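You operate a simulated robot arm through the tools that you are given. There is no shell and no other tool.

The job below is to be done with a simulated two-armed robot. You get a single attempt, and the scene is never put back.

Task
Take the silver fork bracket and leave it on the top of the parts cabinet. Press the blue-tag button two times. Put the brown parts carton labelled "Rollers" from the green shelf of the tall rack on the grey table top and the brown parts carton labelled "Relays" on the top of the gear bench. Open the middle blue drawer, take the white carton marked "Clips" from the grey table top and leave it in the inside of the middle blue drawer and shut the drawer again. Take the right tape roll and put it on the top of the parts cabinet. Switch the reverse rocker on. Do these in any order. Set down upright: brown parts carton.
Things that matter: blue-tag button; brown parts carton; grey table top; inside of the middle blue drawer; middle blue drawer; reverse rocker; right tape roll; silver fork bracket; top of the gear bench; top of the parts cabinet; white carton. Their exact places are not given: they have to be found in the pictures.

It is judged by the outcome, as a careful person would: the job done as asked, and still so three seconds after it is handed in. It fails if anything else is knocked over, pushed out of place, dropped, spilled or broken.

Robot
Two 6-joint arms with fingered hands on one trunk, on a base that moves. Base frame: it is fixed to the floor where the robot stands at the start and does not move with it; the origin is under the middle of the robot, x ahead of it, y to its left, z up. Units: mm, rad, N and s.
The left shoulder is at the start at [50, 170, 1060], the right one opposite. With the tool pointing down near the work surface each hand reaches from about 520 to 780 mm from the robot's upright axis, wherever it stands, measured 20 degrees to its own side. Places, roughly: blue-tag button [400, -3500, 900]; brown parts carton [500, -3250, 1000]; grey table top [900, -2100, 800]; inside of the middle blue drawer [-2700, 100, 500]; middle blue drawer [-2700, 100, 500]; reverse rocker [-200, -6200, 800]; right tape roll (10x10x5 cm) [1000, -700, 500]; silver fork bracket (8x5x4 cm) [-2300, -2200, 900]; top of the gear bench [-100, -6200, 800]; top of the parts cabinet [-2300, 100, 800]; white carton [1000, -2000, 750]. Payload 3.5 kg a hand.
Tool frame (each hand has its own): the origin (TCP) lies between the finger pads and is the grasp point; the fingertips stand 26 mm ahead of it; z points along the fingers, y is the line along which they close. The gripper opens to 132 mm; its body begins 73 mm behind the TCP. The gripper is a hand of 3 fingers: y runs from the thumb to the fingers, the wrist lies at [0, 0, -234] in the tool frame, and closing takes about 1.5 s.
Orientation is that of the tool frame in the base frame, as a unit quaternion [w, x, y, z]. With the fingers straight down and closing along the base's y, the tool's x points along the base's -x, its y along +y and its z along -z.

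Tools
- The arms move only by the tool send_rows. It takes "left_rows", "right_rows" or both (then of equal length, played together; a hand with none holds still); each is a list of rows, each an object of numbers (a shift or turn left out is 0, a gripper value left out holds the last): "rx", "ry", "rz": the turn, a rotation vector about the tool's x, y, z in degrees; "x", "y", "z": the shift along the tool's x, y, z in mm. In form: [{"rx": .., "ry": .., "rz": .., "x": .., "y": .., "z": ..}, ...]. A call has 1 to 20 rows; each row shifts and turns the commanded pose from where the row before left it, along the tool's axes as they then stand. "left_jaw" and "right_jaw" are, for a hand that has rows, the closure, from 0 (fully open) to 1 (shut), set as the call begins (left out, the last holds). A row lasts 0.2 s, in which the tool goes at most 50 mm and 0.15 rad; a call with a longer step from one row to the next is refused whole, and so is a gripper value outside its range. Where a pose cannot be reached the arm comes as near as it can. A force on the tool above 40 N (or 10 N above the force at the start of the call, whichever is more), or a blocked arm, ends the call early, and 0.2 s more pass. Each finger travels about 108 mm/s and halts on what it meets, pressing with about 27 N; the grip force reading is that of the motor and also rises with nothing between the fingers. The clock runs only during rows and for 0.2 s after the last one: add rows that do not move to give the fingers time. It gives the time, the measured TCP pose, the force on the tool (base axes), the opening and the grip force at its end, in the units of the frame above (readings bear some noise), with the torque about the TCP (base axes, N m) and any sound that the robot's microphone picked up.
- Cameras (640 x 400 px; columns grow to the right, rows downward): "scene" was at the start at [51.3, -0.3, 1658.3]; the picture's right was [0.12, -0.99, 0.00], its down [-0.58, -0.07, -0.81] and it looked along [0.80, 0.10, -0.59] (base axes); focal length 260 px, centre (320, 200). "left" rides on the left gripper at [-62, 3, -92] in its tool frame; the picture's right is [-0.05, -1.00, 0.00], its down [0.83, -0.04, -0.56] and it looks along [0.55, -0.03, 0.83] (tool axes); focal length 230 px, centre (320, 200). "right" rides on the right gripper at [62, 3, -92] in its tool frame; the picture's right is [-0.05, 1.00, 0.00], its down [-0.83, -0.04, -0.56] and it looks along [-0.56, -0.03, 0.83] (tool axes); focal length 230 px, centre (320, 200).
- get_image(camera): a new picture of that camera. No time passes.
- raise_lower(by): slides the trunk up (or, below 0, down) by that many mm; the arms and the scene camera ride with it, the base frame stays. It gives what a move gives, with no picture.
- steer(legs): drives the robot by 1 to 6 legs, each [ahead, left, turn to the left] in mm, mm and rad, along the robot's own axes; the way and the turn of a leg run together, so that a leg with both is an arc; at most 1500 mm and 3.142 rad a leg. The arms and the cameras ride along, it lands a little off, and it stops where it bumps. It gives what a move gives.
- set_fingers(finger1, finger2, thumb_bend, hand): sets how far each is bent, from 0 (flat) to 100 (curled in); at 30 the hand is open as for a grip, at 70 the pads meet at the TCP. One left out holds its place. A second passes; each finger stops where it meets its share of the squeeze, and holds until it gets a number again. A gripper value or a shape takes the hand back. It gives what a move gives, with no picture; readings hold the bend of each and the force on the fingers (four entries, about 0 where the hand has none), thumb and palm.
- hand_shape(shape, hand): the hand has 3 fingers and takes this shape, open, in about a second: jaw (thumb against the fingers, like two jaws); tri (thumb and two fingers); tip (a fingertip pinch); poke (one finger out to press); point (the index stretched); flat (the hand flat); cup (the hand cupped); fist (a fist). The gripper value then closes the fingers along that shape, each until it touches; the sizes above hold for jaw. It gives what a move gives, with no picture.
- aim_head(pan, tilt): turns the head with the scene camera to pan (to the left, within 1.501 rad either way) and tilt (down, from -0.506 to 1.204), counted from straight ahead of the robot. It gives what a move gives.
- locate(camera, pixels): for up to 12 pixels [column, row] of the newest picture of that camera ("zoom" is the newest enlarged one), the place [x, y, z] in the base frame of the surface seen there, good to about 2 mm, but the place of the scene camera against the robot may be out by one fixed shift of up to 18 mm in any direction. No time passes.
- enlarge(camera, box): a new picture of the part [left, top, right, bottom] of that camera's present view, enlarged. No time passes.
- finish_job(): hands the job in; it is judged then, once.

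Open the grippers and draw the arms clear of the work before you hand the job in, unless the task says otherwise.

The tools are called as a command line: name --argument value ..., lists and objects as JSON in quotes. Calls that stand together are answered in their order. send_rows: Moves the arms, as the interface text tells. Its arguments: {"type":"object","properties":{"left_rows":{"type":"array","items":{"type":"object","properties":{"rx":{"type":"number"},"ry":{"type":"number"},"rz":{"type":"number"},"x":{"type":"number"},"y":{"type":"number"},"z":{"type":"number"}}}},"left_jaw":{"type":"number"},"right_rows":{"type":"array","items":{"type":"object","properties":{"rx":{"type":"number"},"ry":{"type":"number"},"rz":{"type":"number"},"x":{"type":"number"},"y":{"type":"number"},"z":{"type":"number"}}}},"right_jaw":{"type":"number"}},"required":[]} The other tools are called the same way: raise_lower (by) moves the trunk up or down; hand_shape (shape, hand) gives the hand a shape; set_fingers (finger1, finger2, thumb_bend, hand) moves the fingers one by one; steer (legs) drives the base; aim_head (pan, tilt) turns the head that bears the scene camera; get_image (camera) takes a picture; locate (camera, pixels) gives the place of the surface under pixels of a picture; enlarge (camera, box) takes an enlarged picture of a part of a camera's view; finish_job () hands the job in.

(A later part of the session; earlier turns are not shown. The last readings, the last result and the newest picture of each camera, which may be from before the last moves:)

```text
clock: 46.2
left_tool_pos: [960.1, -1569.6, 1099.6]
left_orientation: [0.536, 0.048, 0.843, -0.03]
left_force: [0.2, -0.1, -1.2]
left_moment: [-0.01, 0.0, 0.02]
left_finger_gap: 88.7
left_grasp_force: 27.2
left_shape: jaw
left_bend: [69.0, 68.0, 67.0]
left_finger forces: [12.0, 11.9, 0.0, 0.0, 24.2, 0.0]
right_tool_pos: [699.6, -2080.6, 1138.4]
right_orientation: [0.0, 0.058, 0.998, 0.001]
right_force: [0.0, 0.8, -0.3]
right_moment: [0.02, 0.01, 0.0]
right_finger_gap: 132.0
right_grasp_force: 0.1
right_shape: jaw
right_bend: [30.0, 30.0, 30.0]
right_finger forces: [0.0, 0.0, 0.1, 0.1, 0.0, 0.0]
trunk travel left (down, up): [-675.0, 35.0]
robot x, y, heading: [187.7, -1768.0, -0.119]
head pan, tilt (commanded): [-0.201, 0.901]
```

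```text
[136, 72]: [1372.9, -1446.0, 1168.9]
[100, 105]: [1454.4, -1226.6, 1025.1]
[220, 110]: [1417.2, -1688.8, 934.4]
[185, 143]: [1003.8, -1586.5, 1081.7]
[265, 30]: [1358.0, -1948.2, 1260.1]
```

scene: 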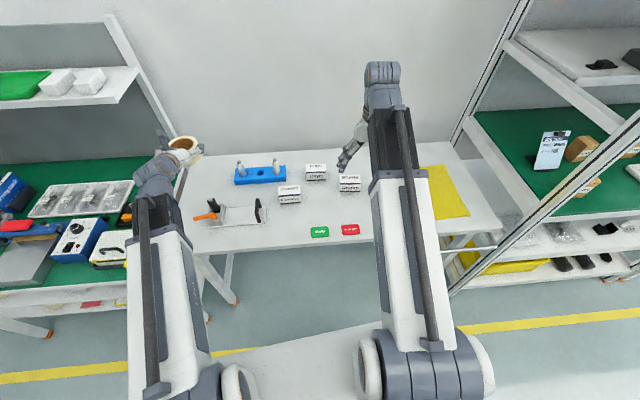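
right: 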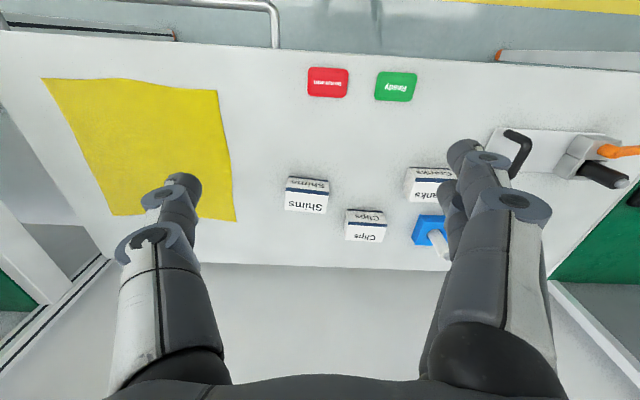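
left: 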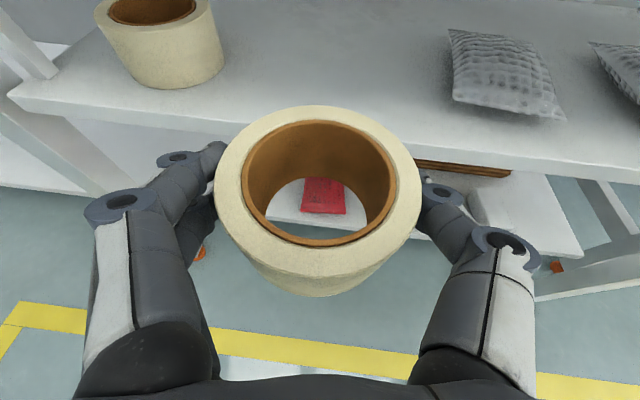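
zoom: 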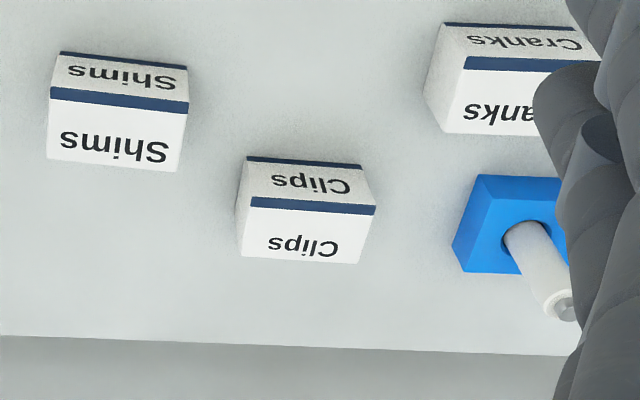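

Clear. I drive 145 mm ahead.

steer --legs '[[145, 0, 0]]'

get_image --camera "right"

```text
clock: 47.5
left_tool_pos: [1103.8, -1588.3, 1099.4]
left_orientation: [0.535, 0.05, 0.843, -0.031]
left_force: [0.3, -0.2, -0.8]
left_moment: [-0.01, 0.01, -0.04]
left_finger_gap: 88.7
left_grasp_force: 27.2
left_shape: jaw
left_bend: [69.0, 68.0, 67.0]
left_finger forces: [12.1, 11.8, 0.0, 0.0, 24.2, 0.0]
right_tool_pos: [842.5, -2097.1, 1138.6]
right_orientation: [0.001, 0.059, 0.998, 0.0]
right_force: [0.0, 0.5, -0.5]
right_moment: [0.0, 0.0, -0.01]
right_finger_gap: 131.9
right_grasp_force: 0.1
right_shape: jaw
right_bend: [30.0, 30.0, 30.0]
right_finger forces: [0.1, 0.0, 0.0, 0.0, 0.0, 0.0]
trunk travel left (down, up): [-675.0, 35.0]
robot x, y, heading: [328.7, -1783.8, -0.116]
head pan, tilt (commanded): [-0.201, 0.901]
```

```text
taken
```

right: 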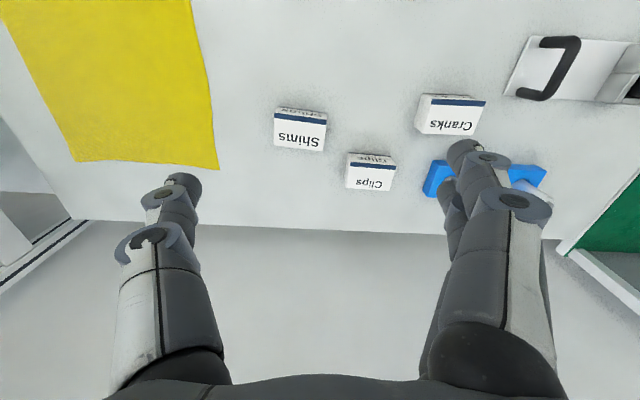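

I move the right hand over Clips (ahead 159, left 91), align by 6.7°, and descend to z≈920 for a check.

send_rows --right_rows '[{"x": -39.7, "y": 22.6}, {"x": -39.7, "y": 22.6}, {"x": -39.7, "y": 22.6}, {"x": -39.7, "y": 22.6}, {"rz": 6.7}, {"z": 44}, {"z": 44}, {"z": 44}, {"z": 44}, {"z": 44}, {}]'

get_image --camera "right"

get_image --camera "scene"

```text
clock: 49.9
left_tool_pos: [1101.4, -1588.0, 1099.9]
left_orientation: [0.536, 0.049, 0.842, -0.031]
left_force: [0.9, 0.2, -2.0]
left_moment: [0.01, 0.04, 0.01]
left_finger_gap: 88.8
left_grasp_force: 26.9
left_shape: jaw
left_bend: [69.0, 68.0, 67.0]
left_finger forces: [11.9, 11.9, 0.0, 0.1, 24.2, 0.0]
right_tool_pos: [1010.0, -2024.0, 919.1]
right_orientation: [0.0, 0.117, 0.993, 0.001]
right_force: [-0.6, -0.9, -0.2]
right_moment: [0.04, 0.0, 0.0]
right_finger_gap: 132.0
right_grasp_force: 0.1
right_shape: jaw
right_bend: [30.0, 30.0, 30.0]
right_finger forces: [0.1, 0.0, 0.0, 0.0, 0.0, 0.0]
trunk travel left (down, up): [-675.0, 35.0]
robot x, y, heading: [329.9, -1778.9, -0.121]
head pan, tilt (commanded): [-0.201, 0.901]
```

```text
taken
```

right: 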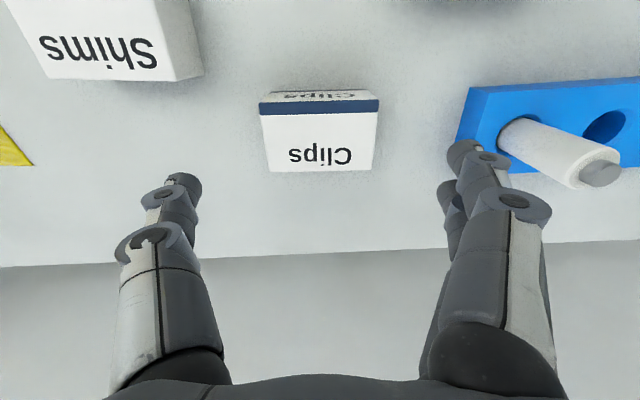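

```text
taken
```

scene: 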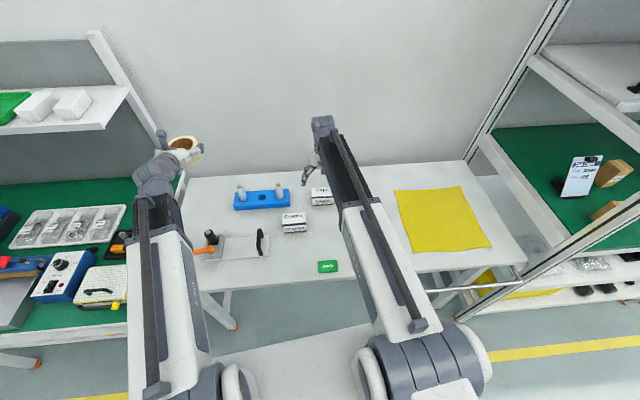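

The hand is over Clips; label upside down in view at (320,155). I verify the top corners from this close view.

locate --camera "right" --pixels '[[263, 118], [376, 114], [369, 168], [273, 171], [320, 145], [500, 100], [540, 160], [600, 170], [200, 70]]'

```text
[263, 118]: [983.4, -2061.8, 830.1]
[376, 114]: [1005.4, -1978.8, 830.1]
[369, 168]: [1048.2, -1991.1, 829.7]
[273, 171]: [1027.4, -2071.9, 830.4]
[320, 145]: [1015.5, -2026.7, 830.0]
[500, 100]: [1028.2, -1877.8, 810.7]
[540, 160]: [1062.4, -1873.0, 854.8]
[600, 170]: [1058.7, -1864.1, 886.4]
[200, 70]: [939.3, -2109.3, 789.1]
```

Centre confirmed at about [1015,-2026]. I make a 5 mm correction and descend to z≈814.

send_rows --right_rows '[{"x": -5, "y": -1, "z": 35}, {"z": 35}, {"z": 35}, {}]'

send_rows --right_rows '[{}, {}, {}, {}, {}, {}, {}, {}]' --right_jaw 1.0

get_image --camera "right"

```text
clock: 50.9
left_tool_pos: [1102.0, -1588.5, 1100.9]
left_orientation: [0.536, 0.05, 0.842, -0.032]
left_force: [-0.7, 1.8, -1.1]
left_moment: [0.01, 0.02, 0.01]
left_finger_gap: 88.9
left_grasp_force: 27.0
left_shape: jaw
left_bend: [69.0, 68.0, 67.0]
left_finger forces: [11.9, 12.0, 0.0, 0.0, 24.2, 0.0]
right_tool_pos: [1014.9, -2029.0, 813.3]
right_orientation: [0.0, 0.117, 0.993, 0.001]
right_force: [-0.2, -0.4, 0.6]
right_moment: [-0.03, 0.01, 0.02]
right_finger_gap: 131.9
right_grasp_force: 0.1
right_shape: jaw
right_bend: [30.0, 30.0, 30.0]
right_finger forces: [0.0, 0.0, 0.1, 0.0, 0.0, 0.0]
trunk travel left (down, up): [-675.0, 35.0]
robot x, y, heading: [334.0, -1787.4, -0.116]
head pan, tilt (commanded): [-0.201, 0.901]
```

```text
clock: 52.7
left_tool_pos: [1102.9, -1588.0, 1099.5]
left_orientation: [0.536, 0.05, 0.842, -0.032]
left_force: [-0.4, -0.5, -0.9]
left_moment: [0.0, 0.0, 0.02]
left_finger_gap: 88.7
left_grasp_force: 27.1
left_shape: jaw
left_bend: [69.0, 68.0, 67.0]
left_finger forces: [11.9, 11.9, 0.1, 0.0, 24.2, 0.1]
right_tool_pos: [1014.7, -2029.2, 814.6]
right_orientation: [0.0, 0.116, 0.993, 0.0]
right_force: [0.2, 1.2, 0.5]
right_moment: [0.02, -0.02, 0.0]
right_finger_gap: 85.0
right_grasp_force: 26.4
right_shape: jaw
right_bend: [70.0, 70.0, 69.0]
right_finger forces: [12.0, 12.1, 0.1, 0.1, 24.3, 0.1]
trunk travel left (down, up): [-675.0, 35.0]
robot x, y, heading: [329.0, -1784.8, -0.118]
head pan, tilt (commanded): [-0.201, 0.901]
```

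```text
taken
```

right: 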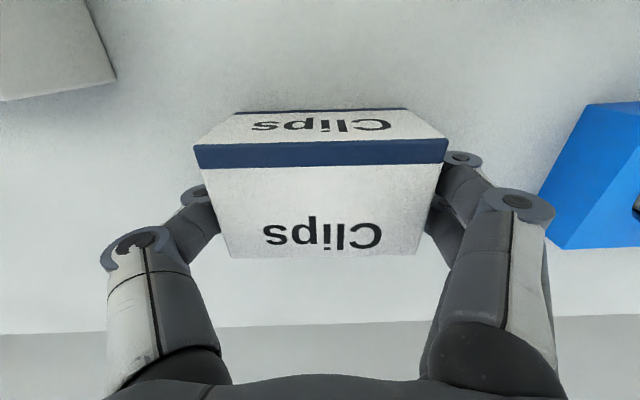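

Clips gripped (gap 85, 12/12/24 N). I lift it straight up 250 mm and back the base away.

send_rows --right_rows '[{"z": -20}, {"z": -45}, {"z": -45}, {"z": -45}, {"z": -45}, {"z": -45}, {}]'

steer --legs '[[-500, 0, 0]]'

aim_head --pan -1.0 --tilt 0.45

get_image --camera "scene"

```text
clock: 54.3
left_tool_pos: [1101.8, -1587.5, 1100.8]
left_orientation: [0.535, 0.05, 0.842, -0.032]
left_force: [0.5, 0.4, -0.3]
left_moment: [-0.02, 0.01, 0.0]
left_finger_gap: 88.6
left_grasp_force: 26.3
left_shape: jaw
left_bend: [69.0, 68.0, 67.0]
left_finger forces: [11.8, 11.9, 0.0, 0.0, 24.2, 0.0]
right_tool_pos: [1013.5, -2026.6, 1060.7]
right_orientation: [-0.001, 0.117, 0.993, -0.001]
right_force: [0.5, -0.4, -1.8]
right_moment: [-0.02, -0.07, 0.0]
right_finger_gap: 85.0
right_grasp_force: 27.4
right_shape: jaw
right_bend: [70.0, 70.0, 69.0]
right_finger forces: [12.1, 12.2, 0.0, 0.0, 24.4, 0.0]
trunk travel left (down, up): [-675.0, 35.0]
robot x, y, heading: [332.5, -1783.6, -0.115]
head pan, tilt (commanded): [-0.201, 0.901]
```

```text
clock: 57.3
left_tool_pos: [605.7, -1528.7, 1100.5]
left_orientation: [0.536, 0.048, 0.842, -0.03]
left_force: [-0.1, -0.4, -1.1]
left_moment: [0.02, 0.0, 0.0]
left_finger_gap: 88.7
left_grasp_force: 26.9
left_shape: jaw
left_bend: [69.0, 68.0, 67.0]
left_finger forces: [11.9, 11.9, 0.0, 0.1, 24.2, 0.1]
right_tool_pos: [517.3, -1967.0, 1059.3]
right_orientation: [0.001, 0.114, 0.993, 0.0]
right_force: [0.5, -0.8, -2.0]
right_moment: [-0.01, -0.02, -0.02]
right_finger_gap: 85.2
right_grasp_force: 26.5
right_shape: jaw
right_bend: [70.0, 70.0, 69.0]
right_finger forces: [12.0, 12.2, 0.0, 0.0, 24.4, 0.1]
trunk travel left (down, up): [-675.0, 35.0]
robot x, y, heading: [-164.8, -1727.3, -0.116]
head pan, tilt (commanded): [-0.201, 0.901]
```

```text
clock: 58.4
left_tool_pos: [604.0, -1528.0, 1099.9]
left_orientation: [0.536, 0.048, 0.842, -0.031]
left_force: [0.6, 0.7, -1.0]
left_moment: [-0.01, 0.04, 0.01]
left_finger_gap: 88.7
left_grasp_force: 26.6
left_shape: jaw
left_bend: [69.0, 68.0, 67.0]
left_finger forces: [11.9, 11.9, 0.0, 0.0, 24.2, 0.0]
right_tool_pos: [518.9, -1967.3, 1059.7]
right_orientation: [0.001, 0.115, 0.993, -0.001]
right_force: [0.1, -0.7, -2.2]
right_moment: [0.0, -0.02, -0.03]
right_finger_gap: 85.2
right_grasp_force: 27.0
right_shape: jaw
right_bend: [70.0, 70.0, 69.0]
right_finger forces: [12.2, 12.2, 0.0, 0.1, 24.5, 0.0]
trunk travel left (down, up): [-675.0, 35.0]
robot x, y, heading: [-165.3, -1728.4, -0.118]
head pan, tilt (commanded): [-1.0, 0.45]
```

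```text
taken
```

scene: 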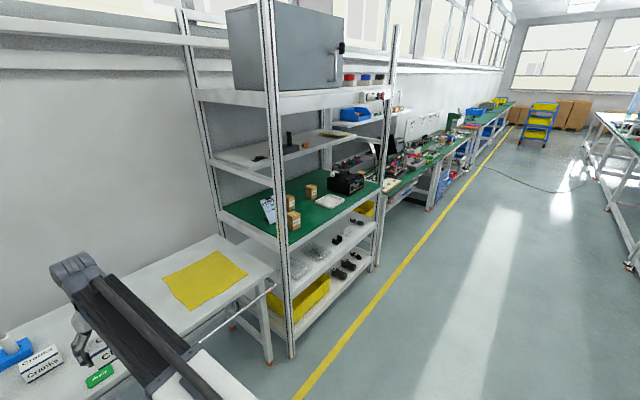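

Now I turn left in place toward the parts cabinet (around [-2300,100]) and look.

steer --legs '[[0, 0, 2.4]]'

aim_head --pan 0.0 --tilt 0.4

get_image --camera "scene"

```text
clock: 64.4
left_tool_pos: [-861.7, -1337.9, 1098.8]
left_orientation: [-0.227, 0.764, -0.357, -0.487]
left_force: [0.4, 0.3, -0.1]
left_moment: [0.01, 0.01, 0.01]
left_finger_gap: 88.6
left_grasp_force: 26.1
left_shape: jaw
left_bend: [69.0, 68.0, 67.0]
left_finger forces: [11.9, 11.9, 0.0, 0.0, 24.0, 0.1]
right_tool_pos: [-495.3, -1079.5, 1058.3]
right_orientation: [-0.001, 0.88, -0.476, 0.0]
right_force: [0.0, 0.6, -1.3]
right_moment: [0.02, -0.03, 0.0]
right_finger_gap: 85.4
right_grasp_force: 27.2
right_shape: jaw
right_bend: [70.0, 70.0, 69.0]
right_finger forces: [12.1, 12.2, 0.1, 0.0, 24.3, 0.1]
trunk travel left (down, up): [-675.0, 35.0]
robot x, y, heading: [-163.0, -1725.5, 2.27]
head pan, tilt (commanded): [-1.0, 0.45]
```

```text
clock: 65.7
left_tool_pos: [-861.4, -1338.6, 1100.5]
left_orientation: [-0.227, 0.764, -0.357, -0.486]
left_force: [-0.7, 0.2, -0.7]
left_moment: [-0.02, -0.04, 0.01]
left_finger_gap: 88.4
left_grasp_force: 26.7
left_shape: jaw
left_bend: [69.0, 68.0, 67.0]
left_finger forces: [11.8, 11.7, 0.0, 0.0, 24.0, 0.1]
right_tool_pos: [-495.1, -1080.3, 1059.6]
right_orientation: [0.001, 0.88, -0.476, 0.0]
right_force: [0.1, -0.5, -1.6]
right_moment: [-0.03, -0.03, 0.0]
right_finger_gap: 85.1
right_grasp_force: 27.7
right_shape: jaw
right_bend: [70.0, 70.0, 69.0]
right_finger forces: [12.1, 12.2, 0.0, 0.0, 24.3, 0.1]
trunk travel left (down, up): [-675.0, 35.0]
robot x, y, heading: [-166.0, -1727.4, 2.275]
head pan, tilt (commanded): [0.0, 0.4]
```

```text
taken
```

scene: 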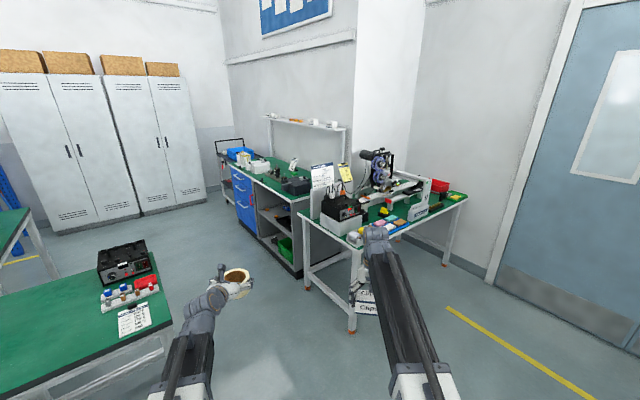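

The parts cabinet with blue drawers is at (260,190), with green top. I zoom in there.

enlarge --camera "scene" --box '[200, 110, 360, 280]'

locate --camera "scene" --pixels '[[270, 170], [285, 180], [245, 185], [245, 198], [245, 212], [232, 170], [258, 182], [300, 275], [240, 222], [300, 195], [350, 330], [262, 240]]'

```text
2.35 times, centred on (280, 195) of scene
```

zoom: 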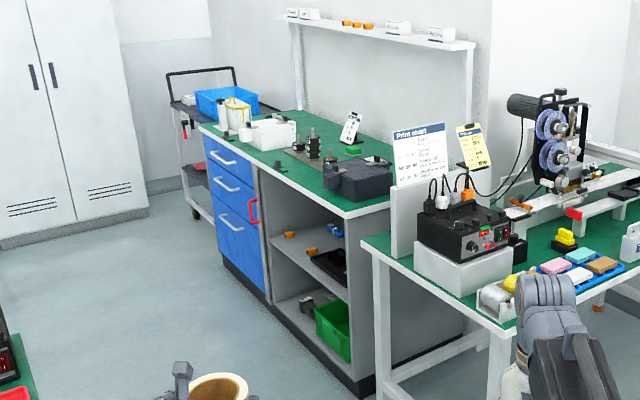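

```text
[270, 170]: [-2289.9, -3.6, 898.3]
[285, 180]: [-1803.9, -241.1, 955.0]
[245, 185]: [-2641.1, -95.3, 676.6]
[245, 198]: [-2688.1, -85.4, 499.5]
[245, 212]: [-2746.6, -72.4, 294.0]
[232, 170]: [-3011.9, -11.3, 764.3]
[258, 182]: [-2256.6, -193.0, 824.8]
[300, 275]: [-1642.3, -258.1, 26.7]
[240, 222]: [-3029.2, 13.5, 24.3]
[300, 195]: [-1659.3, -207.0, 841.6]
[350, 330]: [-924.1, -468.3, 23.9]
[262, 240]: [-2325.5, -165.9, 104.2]
```

The cabinet's front runs from about [-3010,0] to [-1640,-258]. I check the green assembly table at left to plan a safe path.

locate --camera "scene" --pixels '[[172, 330], [150, 250], [100, 255], [10, 290], [30, 212], [37, 245], [205, 200], [220, 260], [300, 320], [340, 260], [465, 200], [300, 212]]'

aim_head --pan 0.5 --tilt 0.6

get_image --camera "scene"

```text
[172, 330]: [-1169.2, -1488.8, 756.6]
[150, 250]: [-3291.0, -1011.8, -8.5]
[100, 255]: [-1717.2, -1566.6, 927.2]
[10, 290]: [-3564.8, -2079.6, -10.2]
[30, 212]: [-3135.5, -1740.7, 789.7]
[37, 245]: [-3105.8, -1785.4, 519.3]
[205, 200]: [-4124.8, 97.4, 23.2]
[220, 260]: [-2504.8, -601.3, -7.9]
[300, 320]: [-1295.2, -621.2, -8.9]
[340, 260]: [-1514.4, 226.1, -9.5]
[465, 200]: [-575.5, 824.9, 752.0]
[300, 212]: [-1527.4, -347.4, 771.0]
```

```text
clock: 66.6
left_tool_pos: [-860.6, -1338.2, 1099.7]
left_orientation: [-0.227, 0.765, -0.357, -0.486]
left_force: [0.4, -0.1, -1.7]
left_moment: [0.02, 0.0, 0.0]
left_finger_gap: 88.4
left_grasp_force: 26.6
left_shape: jaw
left_bend: [69.0, 68.0, 67.0]
left_finger forces: [11.8, 11.8, 0.0, 0.0, 24.0, 0.1]
right_tool_pos: [-495.2, -1078.8, 1059.7]
right_orientation: [0.0, 0.879, -0.476, 0.0]
right_force: [-0.3, -1.0, -1.8]
right_moment: [0.03, -0.01, -0.04]
right_finger_gap: 85.0
right_grasp_force: 27.2
right_shape: jaw
right_bend: [70.0, 70.0, 69.0]
right_finger forces: [12.1, 12.2, 0.1, 0.0, 24.2, 0.0]
trunk travel left (down, up): [-675.0, 35.0]
robot x, y, heading: [-164.5, -1725.2, 2.268]
head pan, tilt (commanded): [0.499, 0.6]
```

```text
taken
```

scene: 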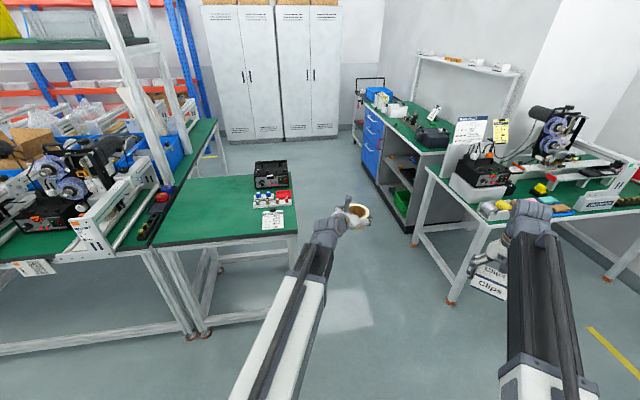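

I measure the table corners and passage.

locate --camera "scene" --pixels '[[297, 230], [287, 177], [195, 182], [155, 244], [205, 335], [450, 300], [412, 243], [358, 165], [340, 135], [427, 170], [495, 215], [220, 265]]'

```text
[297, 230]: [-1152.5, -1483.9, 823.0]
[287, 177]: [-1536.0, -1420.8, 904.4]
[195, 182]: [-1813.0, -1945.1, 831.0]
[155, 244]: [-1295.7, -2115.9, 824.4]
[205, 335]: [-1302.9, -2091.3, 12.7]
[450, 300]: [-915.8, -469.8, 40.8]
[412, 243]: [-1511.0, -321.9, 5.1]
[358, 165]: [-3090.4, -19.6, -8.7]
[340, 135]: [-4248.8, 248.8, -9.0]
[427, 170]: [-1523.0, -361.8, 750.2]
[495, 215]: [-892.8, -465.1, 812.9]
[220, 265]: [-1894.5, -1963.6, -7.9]
```

Passage between the tables is ~1 m wide. I turn to face along it (heading ≈2.96), strafe right, then drive along it.

steer --legs '[[0, 0, 0.69], [0, -530, 0]]'

aim_head --pan 0.0 --tilt 0.5

get_image --camera "scene"

```text
clock: 71.5
left_tool_pos: [-849.8, -1351.6, 1099.8]
left_orientation: [-0.051, 0.84, -0.082, -0.534]
left_force: [1.4, 0.3, -0.5]
left_moment: [-0.01, -0.03, 0.01]
left_finger_gap: 88.7
left_grasp_force: 27.5
left_shape: jaw
left_bend: [70.0, 68.0, 67.0]
left_finger forces: [11.7, 11.8, 0.1, 0.0, 24.0, 0.0]
right_tool_pos: [-729.5, -921.0, 1058.6]
right_orientation: [0.0, 0.988, -0.154, 0.001]
right_force: [-0.5, -0.3, -1.7]
right_moment: [0.01, 0.01, 0.0]
right_finger_gap: 84.9
right_grasp_force: 26.6
right_shape: jaw
right_bend: [70.0, 70.0, 69.0]
right_finger forces: [12.0, 12.2, 0.0, 0.0, 24.4, 0.0]
trunk travel left (down, up): [-675.0, 35.0]
robot x, y, heading: [-67.6, -1215.1, 2.947]
head pan, tilt (commanded): [0.499, 0.6]
```

```text
clock: 72.4
left_tool_pos: [-850.0, -1351.4, 1100.1]
left_orientation: [-0.052, 0.84, -0.082, -0.534]
left_force: [0.3, 0.2, -1.6]
left_moment: [0.0, 0.0, -0.03]
left_finger_gap: 88.8
left_grasp_force: 27.1
left_shape: jaw
left_bend: [70.0, 68.0, 67.0]
left_finger forces: [11.8, 11.9, 0.0, 0.0, 24.0, 0.0]
right_tool_pos: [-728.7, -921.6, 1058.9]
right_orientation: [0.0, 0.988, -0.154, 0.0]
right_force: [-0.3, 0.3, -2.7]
right_moment: [0.0, -0.01, 0.01]
right_finger_gap: 85.2
right_grasp_force: 26.8
right_shape: jaw
right_bend: [70.0, 70.0, 69.0]
right_finger forces: [12.1, 12.1, 0.1, 0.1, 24.4, 0.1]
trunk travel left (down, up): [-675.0, 35.0]
robot x, y, heading: [-67.1, -1213.9, 2.95]
head pan, tilt (commanded): [0.0, 0.499]
```

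```text
taken
```

scene: 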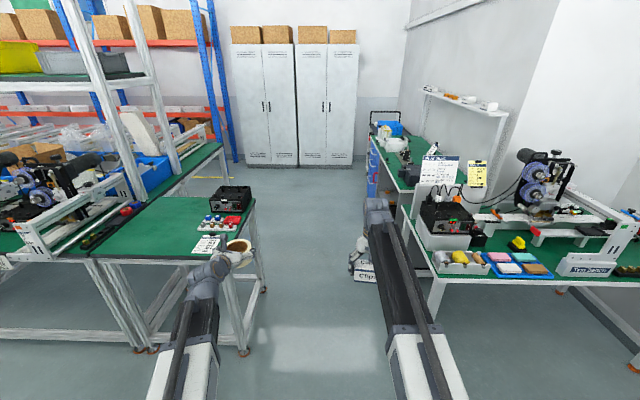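

The passage is clear ahead between table corner (250,200) and bench (430,270). I drive ahead.

steer --legs '[[1200, 0, 0], [900, 0, 0]]'

get_image --camera "scene"

```text
clock: 82.9
left_tool_pos: [-2924.0, -965.2, 1099.2]
left_orientation: [-0.049, 0.841, -0.078, -0.534]
left_force: [-0.1, -0.4, -2.4]
left_moment: [0.02, -0.05, -0.02]
left_finger_gap: 88.5
left_grasp_force: 27.3
left_shape: jaw
left_bend: [70.0, 68.0, 67.0]
left_finger forces: [11.7, 12.0, 0.1, 0.1, 24.0, 0.1]
right_tool_pos: [-2806.2, -534.1, 1058.6]
right_orientation: [0.001, 0.988, -0.151, 0.0]
right_force: [0.4, 0.3, -1.3]
right_moment: [0.0, 0.0, 0.0]
right_finger_gap: 85.2
right_grasp_force: 27.2
right_shape: jaw
right_bend: [70.0, 70.0, 69.0]
right_finger forces: [12.2, 12.2, 0.0, 0.0, 24.4, 0.0]
trunk travel left (down, up): [-675.0, 35.0]
robot x, y, heading: [-2139.0, -823.4, 2.954]
head pan, tilt (commanded): [0.0, 0.499]
```

```text
taken
```

scene: 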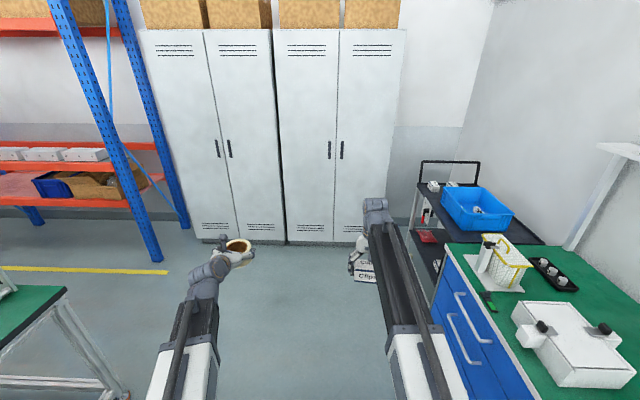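

I'm beside the cabinet's left part. I strafe left away from it for clearance and turn right to face it.

steer --legs '[[0, 430, 0], [0, 0, -1.56]]'

get_image --camera "scene"

```text
clock: 89.3
left_tool_pos: [-2372.0, -472.9, 1099.2]
left_orientation: [0.411, -0.543, 0.646, 0.345]
left_force: [-0.7, 0.7, -1.7]
left_moment: [-0.01, -0.03, -0.02]
left_finger_gap: 88.5
left_grasp_force: 26.8
left_shape: jaw
left_bend: [70.0, 68.0, 67.0]
left_finger forces: [11.7, 11.8, 0.0, 0.1, 23.8, 0.0]
right_tool_pos: [-1939.3, -584.3, 1058.1]
right_orientation: [0.0, -0.596, 0.803, 0.0]
right_force: [-0.5, -0.6, -2.1]
right_moment: [0.01, 0.0, 0.03]
right_finger_gap: 85.1
right_grasp_force: 26.8
right_shape: jaw
right_bend: [70.0, 70.0, 69.0]
right_finger forces: [12.1, 12.2, 0.0, 0.0, 24.3, 0.0]
trunk travel left (down, up): [-675.0, 35.0]
robot x, y, heading: [-2221.7, -1255.2, 1.395]
head pan, tilt (commanded): [0.0, 0.499]
```

```text
taken
```

scene: 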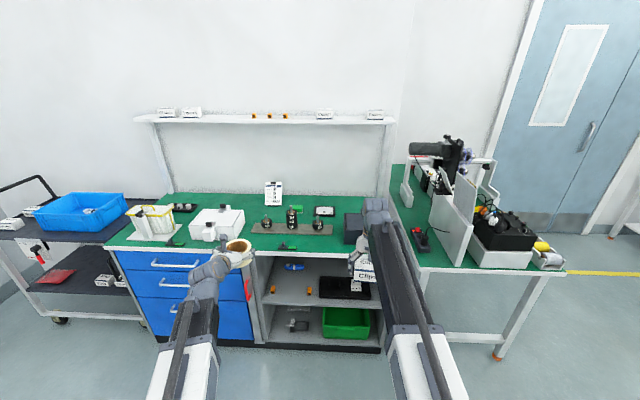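

I zoom in on the cabinet top and drawers.

enlarge --camera "scene" --box '[100, 170, 400, 350]'

locate --camera "zoom" --pixels '[[400, 70], [450, 160], [470, 80], [130, 200], [400, 168], [580, 60], [150, 55], [200, 105], [425, 70], [130, 255], [155, 215], [170, 245]]'

```text
2.13 times, centred on (250, 260) of scene
```

zoom: 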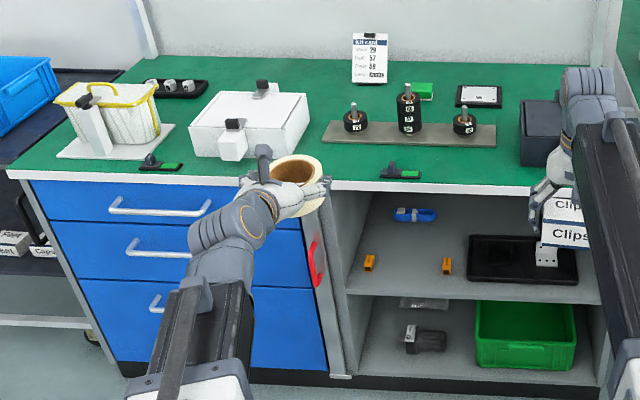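

```text
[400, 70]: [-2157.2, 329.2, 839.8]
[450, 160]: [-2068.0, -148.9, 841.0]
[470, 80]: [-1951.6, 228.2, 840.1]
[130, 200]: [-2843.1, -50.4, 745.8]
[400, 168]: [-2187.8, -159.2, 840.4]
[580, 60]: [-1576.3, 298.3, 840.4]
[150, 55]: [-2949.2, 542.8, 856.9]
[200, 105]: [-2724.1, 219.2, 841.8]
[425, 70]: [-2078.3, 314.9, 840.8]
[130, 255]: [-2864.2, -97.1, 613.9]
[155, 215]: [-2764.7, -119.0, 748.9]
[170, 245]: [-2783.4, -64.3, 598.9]
```

The top strip between the pin jig and the front edge (zoom (450,165)) is free. I measure its limits, and look closer at the drawers' red part.

locate --camera "zoom" --pixels '[[330, 140], [410, 148], [490, 146], [400, 180], [470, 184], [510, 184], [520, 162], [420, 175], [385, 175], [350, 150], [350, 175], [310, 260]]'

enlarge --camera "scene" --box '[200, 200, 400, 300]'

```text
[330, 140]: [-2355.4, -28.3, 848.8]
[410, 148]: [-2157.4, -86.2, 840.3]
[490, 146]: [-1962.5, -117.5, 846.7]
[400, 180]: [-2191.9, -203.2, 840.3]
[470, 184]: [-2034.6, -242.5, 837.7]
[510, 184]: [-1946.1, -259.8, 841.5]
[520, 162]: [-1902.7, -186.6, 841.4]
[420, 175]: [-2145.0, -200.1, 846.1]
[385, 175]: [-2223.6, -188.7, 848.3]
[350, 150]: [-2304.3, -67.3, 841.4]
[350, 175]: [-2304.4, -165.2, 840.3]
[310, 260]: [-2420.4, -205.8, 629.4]
```

```text
3.20 times, centred on (300, 250) of scene
```

zoom: 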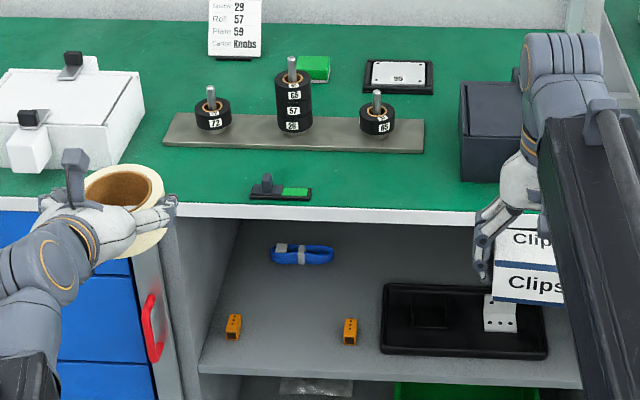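

I retract the right hand (carton) 150 mm back and 80 up, then drive so that the left hand with the tape comes over the free front strip.

send_rows --right_rows '[{"x": 37.5, "z": -20}, {"x": 37.5, "z": -20}, {"x": 37.5, "z": -20}, {"x": 37.5, "z": -20}, {}]'

steer --legs '[[0, -270, 0], [290, 0, 0]]'

get_image --camera "scene"

get_image --camera "left"

```text
clock: 90.5
left_tool_pos: [-2372.4, -472.4, 1099.1]
left_orientation: [0.41, -0.544, 0.646, 0.345]
left_force: [0.7, 0.3, -2.3]
left_moment: [0.0, 0.02, -0.01]
left_finger_gap: 88.3
left_grasp_force: 27.0
left_shape: jaw
left_bend: [70.0, 68.0, 67.0]
left_finger forces: [11.6, 11.8, 0.0, 0.0, 23.8, 0.1]
right_tool_pos: [-1985.0, -729.2, 1137.6]
right_orientation: [0.0, -0.597, 0.802, 0.0]
right_force: [0.2, 0.9, -1.0]
right_moment: [0.02, 0.01, 0.02]
right_finger_gap: 85.1
right_grasp_force: 27.2
right_shape: jaw
right_bend: [70.0, 70.0, 69.0]
right_finger forces: [12.1, 12.2, 0.1, 0.0, 24.3, 0.0]
trunk travel left (down, up): [-675.0, 35.0]
robot x, y, heading: [-2216.5, -1253.5, 1.397]
head pan, tilt (commanded): [0.0, 0.499]
```

```text
clock: 94.0
left_tool_pos: [-2055.9, -234.0, 1099.4]
left_orientation: [0.41, -0.544, 0.645, 0.346]
left_force: [0.9, -0.3, -0.9]
left_moment: [-0.01, 0.02, 0.05]
left_finger_gap: 88.4
left_grasp_force: 27.1
left_shape: jaw
left_bend: [70.0, 68.0, 67.0]
left_finger forces: [12.0, 12.5, 0.1, 0.1, 24.8, 0.0]
right_tool_pos: [-1666.9, -490.0, 1137.5]
right_orientation: [0.0, -0.598, 0.801, 0.0]
right_force: [0.4, 0.6, -1.2]
right_moment: [-0.01, -0.02, 0.01]
right_finger_gap: 85.2
right_grasp_force: 27.2
right_shape: jaw
right_bend: [70.0, 70.0, 69.0]
right_finger forces: [12.7, 13.0, 0.0, 0.1, 25.6, 0.0]
trunk travel left (down, up): [-675.0, 35.0]
robot x, y, heading: [-1900.3, -1018.6, 1.401]
head pan, tilt (commanded): [0.0, 0.499]
```

```text
taken
```

scene: 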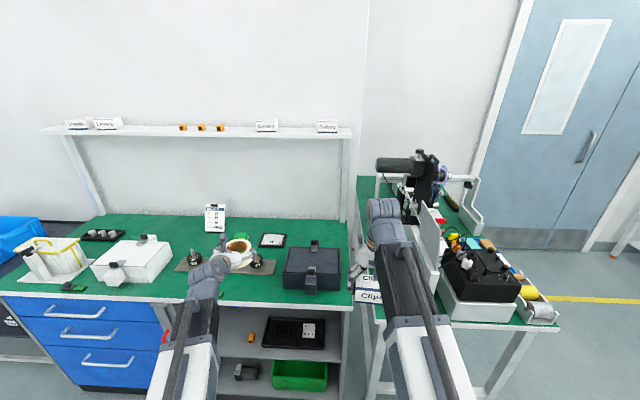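

```text
taken
```

left: 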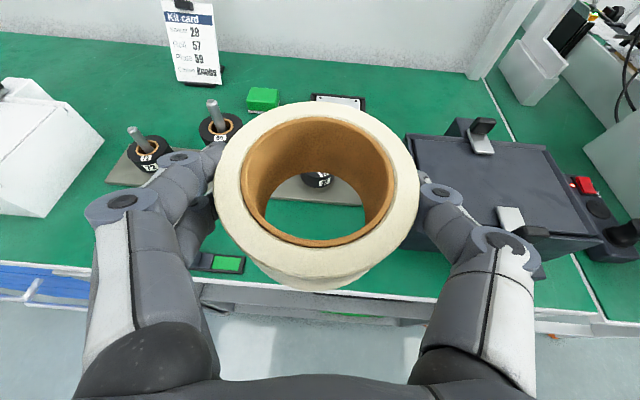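

I measure the free area with the left camera: jig edge, dark box edge, cabinet front edge.

locate --camera "left" --pixels '[[110, 180], [295, 205], [330, 212], [212, 262], [245, 265], [415, 240], [400, 292], [250, 280], [545, 240], [420, 150], [300, 222], [225, 255]]'

enlarge --camera "left" --box '[90, 80, 560, 320]'

```text
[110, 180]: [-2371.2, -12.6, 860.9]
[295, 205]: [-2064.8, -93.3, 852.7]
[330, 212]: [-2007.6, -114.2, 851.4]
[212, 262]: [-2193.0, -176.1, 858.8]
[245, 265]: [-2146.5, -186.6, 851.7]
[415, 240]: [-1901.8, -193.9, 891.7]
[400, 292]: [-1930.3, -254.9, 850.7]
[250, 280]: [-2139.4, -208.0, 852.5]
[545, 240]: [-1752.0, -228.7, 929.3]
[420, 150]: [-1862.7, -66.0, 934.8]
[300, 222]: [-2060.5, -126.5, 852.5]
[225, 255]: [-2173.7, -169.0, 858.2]
```

```text
1.36 times, centred on (325, 200) of left
```

zoom: 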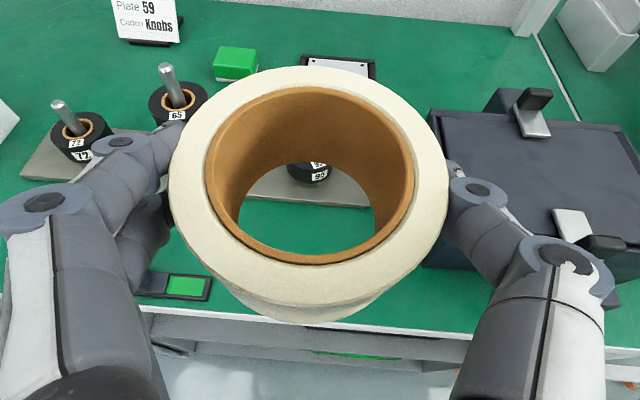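

Cabinet top is at z≈852; free spot centre about [-2035,-172]. I move the roll over it and lower to a few mm above the surface.

send_rows --left_rows '[{"x": -11.1, "y": -5.15, "z": 23.8}, {"x": -11.1, "y": -5.15, "z": 23.8}, {}, {"x": 36.8, "z": 17.2}, {"x": 36.8, "z": 17.2}, {"x": 36.8, "z": 17.2}, {"x": 36.8, "z": 17.2}, {}]'

get_image --camera "left"

get_image --camera "scene"

```text
clock: 95.8
left_tool_pos: [-2035.5, -185.7, 937.6]
left_orientation: [0.411, -0.543, 0.646, 0.345]
left_force: [0.2, -0.1, -0.8]
left_moment: [-0.04, 0.02, 0.0]
left_finger_gap: 88.2
left_grasp_force: 27.3
left_shape: jaw
left_bend: [70.0, 68.0, 67.0]
left_finger forces: [11.9, 12.6, 0.0, 0.0, 24.8, 0.1]
right_tool_pos: [-1666.8, -490.4, 1137.9]
right_orientation: [0.0, -0.598, 0.801, 0.0]
right_force: [0.6, -0.9, -1.2]
right_moment: [0.01, 0.01, 0.0]
right_finger_gap: 84.9
right_grasp_force: 26.9
right_shape: jaw
right_bend: [70.0, 70.0, 69.0]
right_finger forces: [12.7, 12.9, 0.0, 0.0, 25.6, 0.0]
trunk travel left (down, up): [-675.0, 35.0]
robot x, y, heading: [-1900.4, -1017.3, 1.4]
head pan, tilt (commanded): [0.0, 0.499]
```

```text
taken
```

left: 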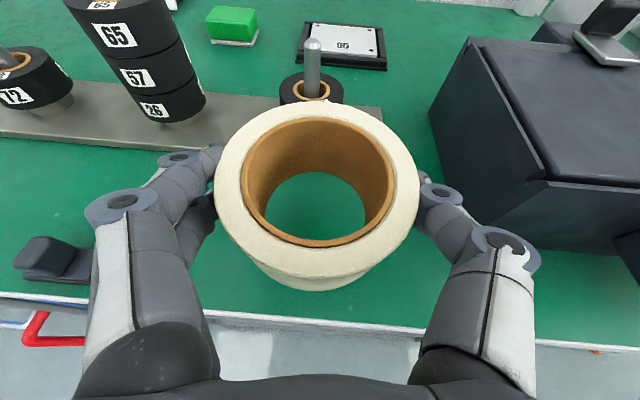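

```text
taken
```

scene: 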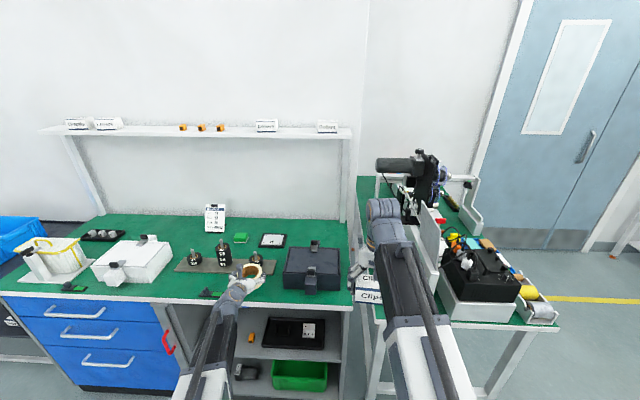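

Position is good: roll over the green strip, jig knob behind, box right. I lower 44 mm, then in small steps until contact.

send_rows --left_rows '[{"x": 19.9, "z": 9.3}, {"x": 19.9, "z": 9.3}, {"x": 2.7, "z": 1.3}, {"x": 1.8, "z": 0.85}, {}]'

get_image --camera "left"

```text
clock: 97.0
left_tool_pos: [-2035.8, -184.3, 888.4]
left_orientation: [0.411, -0.542, 0.646, 0.345]
left_force: [1.0, 4.6, 8.3]
left_moment: [0.05, 0.05, -0.01]
left_finger_gap: 88.2
left_grasp_force: 27.1
left_shape: jaw
left_bend: [69.0, 68.0, 67.0]
left_finger forces: [14.5, 12.9, 0.0, 0.1, 26.2, 0.0]
right_tool_pos: [-1666.7, -491.4, 1138.2]
right_orientation: [0.0, -0.599, 0.801, 0.001]
right_force: [-0.2, 0.3, -2.0]
right_moment: [0.01, -0.01, 0.0]
right_finger_gap: 85.1
right_grasp_force: 27.0
right_shape: jaw
right_bend: [70.0, 70.0, 69.0]
right_finger forces: [12.8, 12.9, 0.0, 0.0, 25.6, 0.0]
trunk travel left (down, up): [-675.0, 35.0]
robot x, y, heading: [-1903.5, -1016.8, 1.401]
head pan, tilt (commanded): [0.0, 0.499]
```

```text
taken
```

left: 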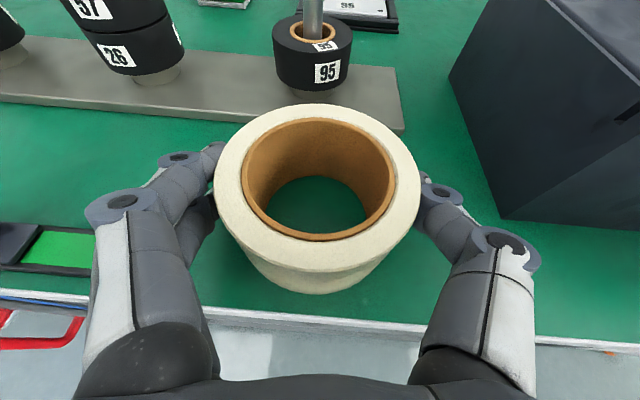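

Contact made (8 N). I release by opening the left hand to ~119 mm, then check before retreating.

send_rows --left_rows '[{}, {}, {}, {}, {}]' --left_jaw 0.05

get_image --camera "left"

```text
clock: 98.2
left_tool_pos: [-2035.5, -185.2, 888.0]
left_orientation: [0.411, -0.544, 0.646, 0.345]
left_force: [-0.4, 0.4, 0.6]
left_moment: [-0.03, 0.01, -0.02]
left_finger_gap: 125.3
left_grasp_force: 0.1
left_shape: jaw
left_bend: [40.0, 40.0, 37.0]
left_finger forces: [0.0, 0.0, 0.0, 0.0, 0.1, 0.0]
right_tool_pos: [-1666.3, -490.7, 1138.5]
right_orientation: [0.0, -0.598, 0.801, 0.0]
right_force: [0.3, -0.4, -1.5]
right_moment: [0.0, -0.02, -0.03]
right_finger_gap: 84.9
right_grasp_force: 27.1
right_shape: jaw
right_bend: [70.0, 70.0, 69.0]
right_finger forces: [12.7, 13.0, 0.0, 0.0, 25.6, 0.0]
trunk travel left (down, up): [-675.0, 35.0]
robot x, y, heading: [-1898.8, -1016.5, 1.404]
head pan, tilt (commanded): [0.0, 0.499]
```

```text
taken
```

left: 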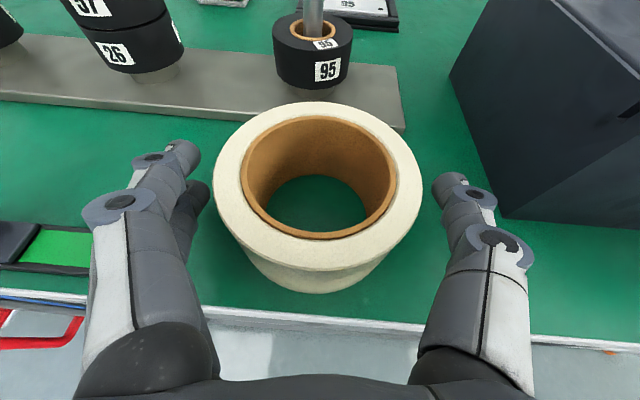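

Released, roll standing flat. I retreat the left hand straight back 240 mm.

send_rows --left_rows '[{"x": -3.6, "z": -1.7}, {"x": 16.9, "z": -36.3}, {"x": 16.9, "z": -36.3}, {"x": 16.9, "z": -36.3}, {"x": 16.9, "z": -36.3}, {"x": 16.9, "z": -36.3}, {}]'

get_image --camera "left"

get_image --camera "scene"

```text
clock: 99.8
left_tool_pos: [-2072.5, -362.0, 881.6]
left_orientation: [0.41, -0.544, 0.645, 0.346]
left_force: [-1.2, -0.3, -0.3]
left_moment: [-0.01, 0.03, 0.0]
left_finger_gap: 125.3
left_grasp_force: 0.0
left_shape: jaw
left_bend: [40.0, 40.0, 37.0]
left_finger forces: [0.0, 0.0, 0.0, 0.0, 0.0, 0.1]
left hand out of reach, approached as far as the arm can: row 6
right_tool_pos: [-1666.0, -490.4, 1137.8]
right_orientation: [0.0, -0.598, 0.801, 0.0]
right_force: [0.6, 0.5, -0.4]
right_moment: [0.02, -0.01, -0.01]
right_finger_gap: 85.0
right_grasp_force: 27.0
right_shape: jaw
right_bend: [70.0, 70.0, 69.0]
right_finger forces: [12.7, 13.0, 0.1, 0.0, 25.6, 0.1]
trunk travel left (down, up): [-675.0, 35.0]
robot x, y, heading: [-1898.9, -1016.8, 1.404]
head pan, tilt (commanded): [0.0, 0.499]
```

```text
taken
```

left: 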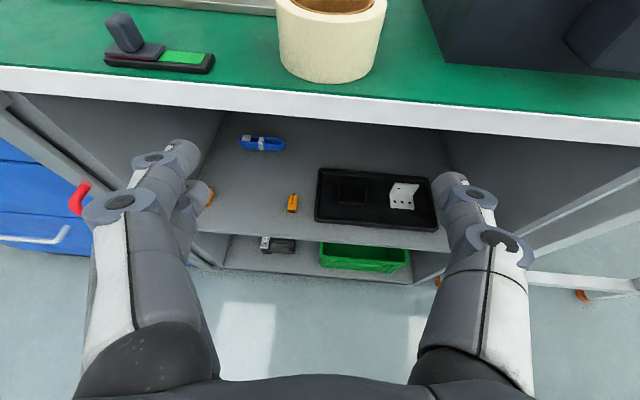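

```text
taken
```

scene: 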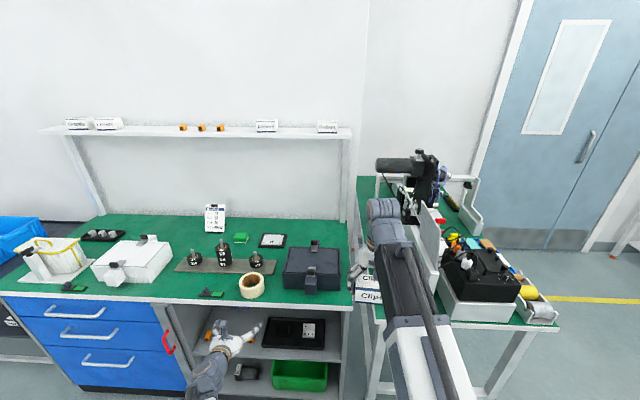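

The tape roll is placed. Now I zoom in on the drawers and the red handle.

enlarge --camera "scene" --box '[0, 270, 220, 400]'

locate --camera "scene" --pixels '[[88, 331], [65, 329], [113, 337], [88, 340], [120, 345], [162, 333], [168, 345], [176, 352], [185, 340], [90, 356], [74, 313], [140, 350]]'

```text
2.91 times, centred on (110, 335) of scene
```

zoom: 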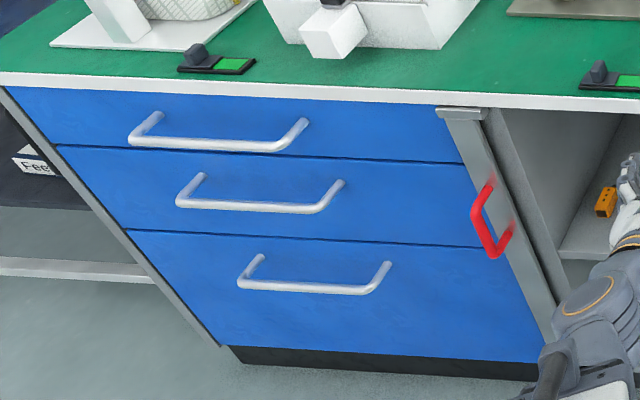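

```text
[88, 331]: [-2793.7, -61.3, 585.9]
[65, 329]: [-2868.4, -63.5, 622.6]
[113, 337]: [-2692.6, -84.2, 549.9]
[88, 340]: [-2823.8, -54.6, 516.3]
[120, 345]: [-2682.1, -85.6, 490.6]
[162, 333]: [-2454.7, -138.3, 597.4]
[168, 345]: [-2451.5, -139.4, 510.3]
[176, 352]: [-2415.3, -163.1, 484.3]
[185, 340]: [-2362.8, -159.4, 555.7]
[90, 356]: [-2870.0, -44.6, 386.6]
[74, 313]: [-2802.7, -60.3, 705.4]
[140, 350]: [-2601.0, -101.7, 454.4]
```

There is a grey vertical bar with a red handle at the drawers' right edge — it may be a locking bar overlapping the drawer fronts. I strafe left to inspect it with the hand camera.

steer --legs '[[-80, 0, 0], [0, 480, 0]]'

aim_head --pan 0.2 --tilt 0.75

get_image --camera "scene"

get_image --camera "left"

```text
clock: 100.7
left_tool_pos: [-2085.5, -381.2, 881.0]
left_orientation: [0.409, -0.547, 0.644, 0.347]
left_force: [-0.4, 0.8, -0.1]
left_moment: [-0.01, 0.0, -0.03]
left_finger_gap: 125.3
left_grasp_force: 0.1
left_shape: jaw
left_bend: [40.0, 40.0, 37.0]
left_finger forces: [0.1, 0.0, 0.0, 0.0, 0.0, 0.1]
right_tool_pos: [-1677.1, -504.8, 1137.8]
right_orientation: [0.0, -0.601, 0.799, -0.001]
right_force: [-0.1, -0.5, -1.4]
right_moment: [-0.04, -0.03, 0.03]
right_finger_gap: 85.1
right_grasp_force: 26.9
right_shape: jaw
right_bend: [70.0, 70.0, 69.0]
right_finger forces: [12.7, 12.9, 0.1, 0.0, 25.6, 0.1]
trunk travel left (down, up): [-675.0, 35.0]
robot x, y, heading: [-1908.7, -1034.8, 1.411]
head pan, tilt (commanded): [0.0, 0.499]
stopped in leg 1: the robot was blocked; the commanded pose is now the measured one
```

```text
clock: 101.5
left_tool_pos: [-2084.3, -382.0, 882.5]
left_orientation: [0.41, -0.546, 0.643, 0.347]
left_force: [-0.3, 0.1, 0.4]
left_moment: [0.02, 0.01, 0.0]
left_finger_gap: 125.4
left_grasp_force: 0.0
left_shape: jaw
left_bend: [40.0, 40.0, 37.0]
left_finger forces: [0.0, 0.1, 0.1, 0.0, 0.0, 0.1]
right_tool_pos: [-1677.0, -507.6, 1138.1]
right_orientation: [0.0, -0.601, 0.799, 0.0]
right_force: [0.3, -0.2, -2.2]
right_moment: [-0.02, 0.01, -0.02]
right_finger_gap: 85.1
right_grasp_force: 26.5
right_shape: jaw
right_bend: [70.0, 70.0, 69.0]
right_finger forces: [12.6, 12.9, 0.1, 0.1, 25.6, 0.0]
trunk travel left (down, up): [-675.0, 35.0]
robot x, y, heading: [-1907.5, -1032.2, 1.406]
head pan, tilt (commanded): [0.201, 0.75]
```

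```text
taken
```

scene: 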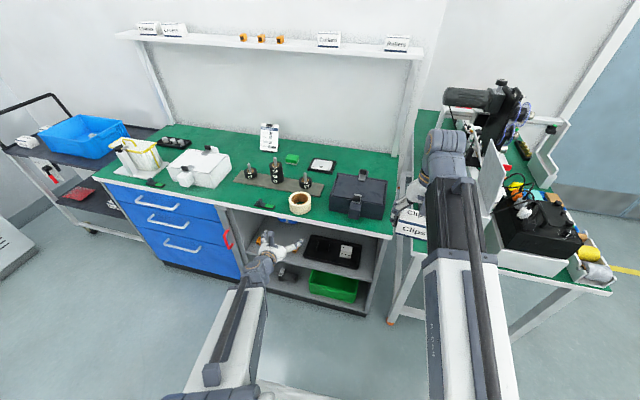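

```text
taken
```

left: 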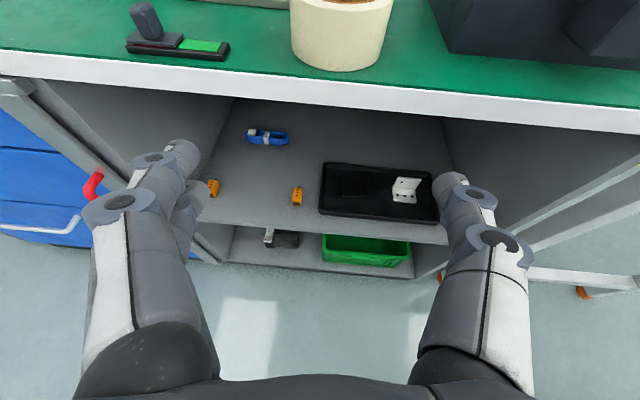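

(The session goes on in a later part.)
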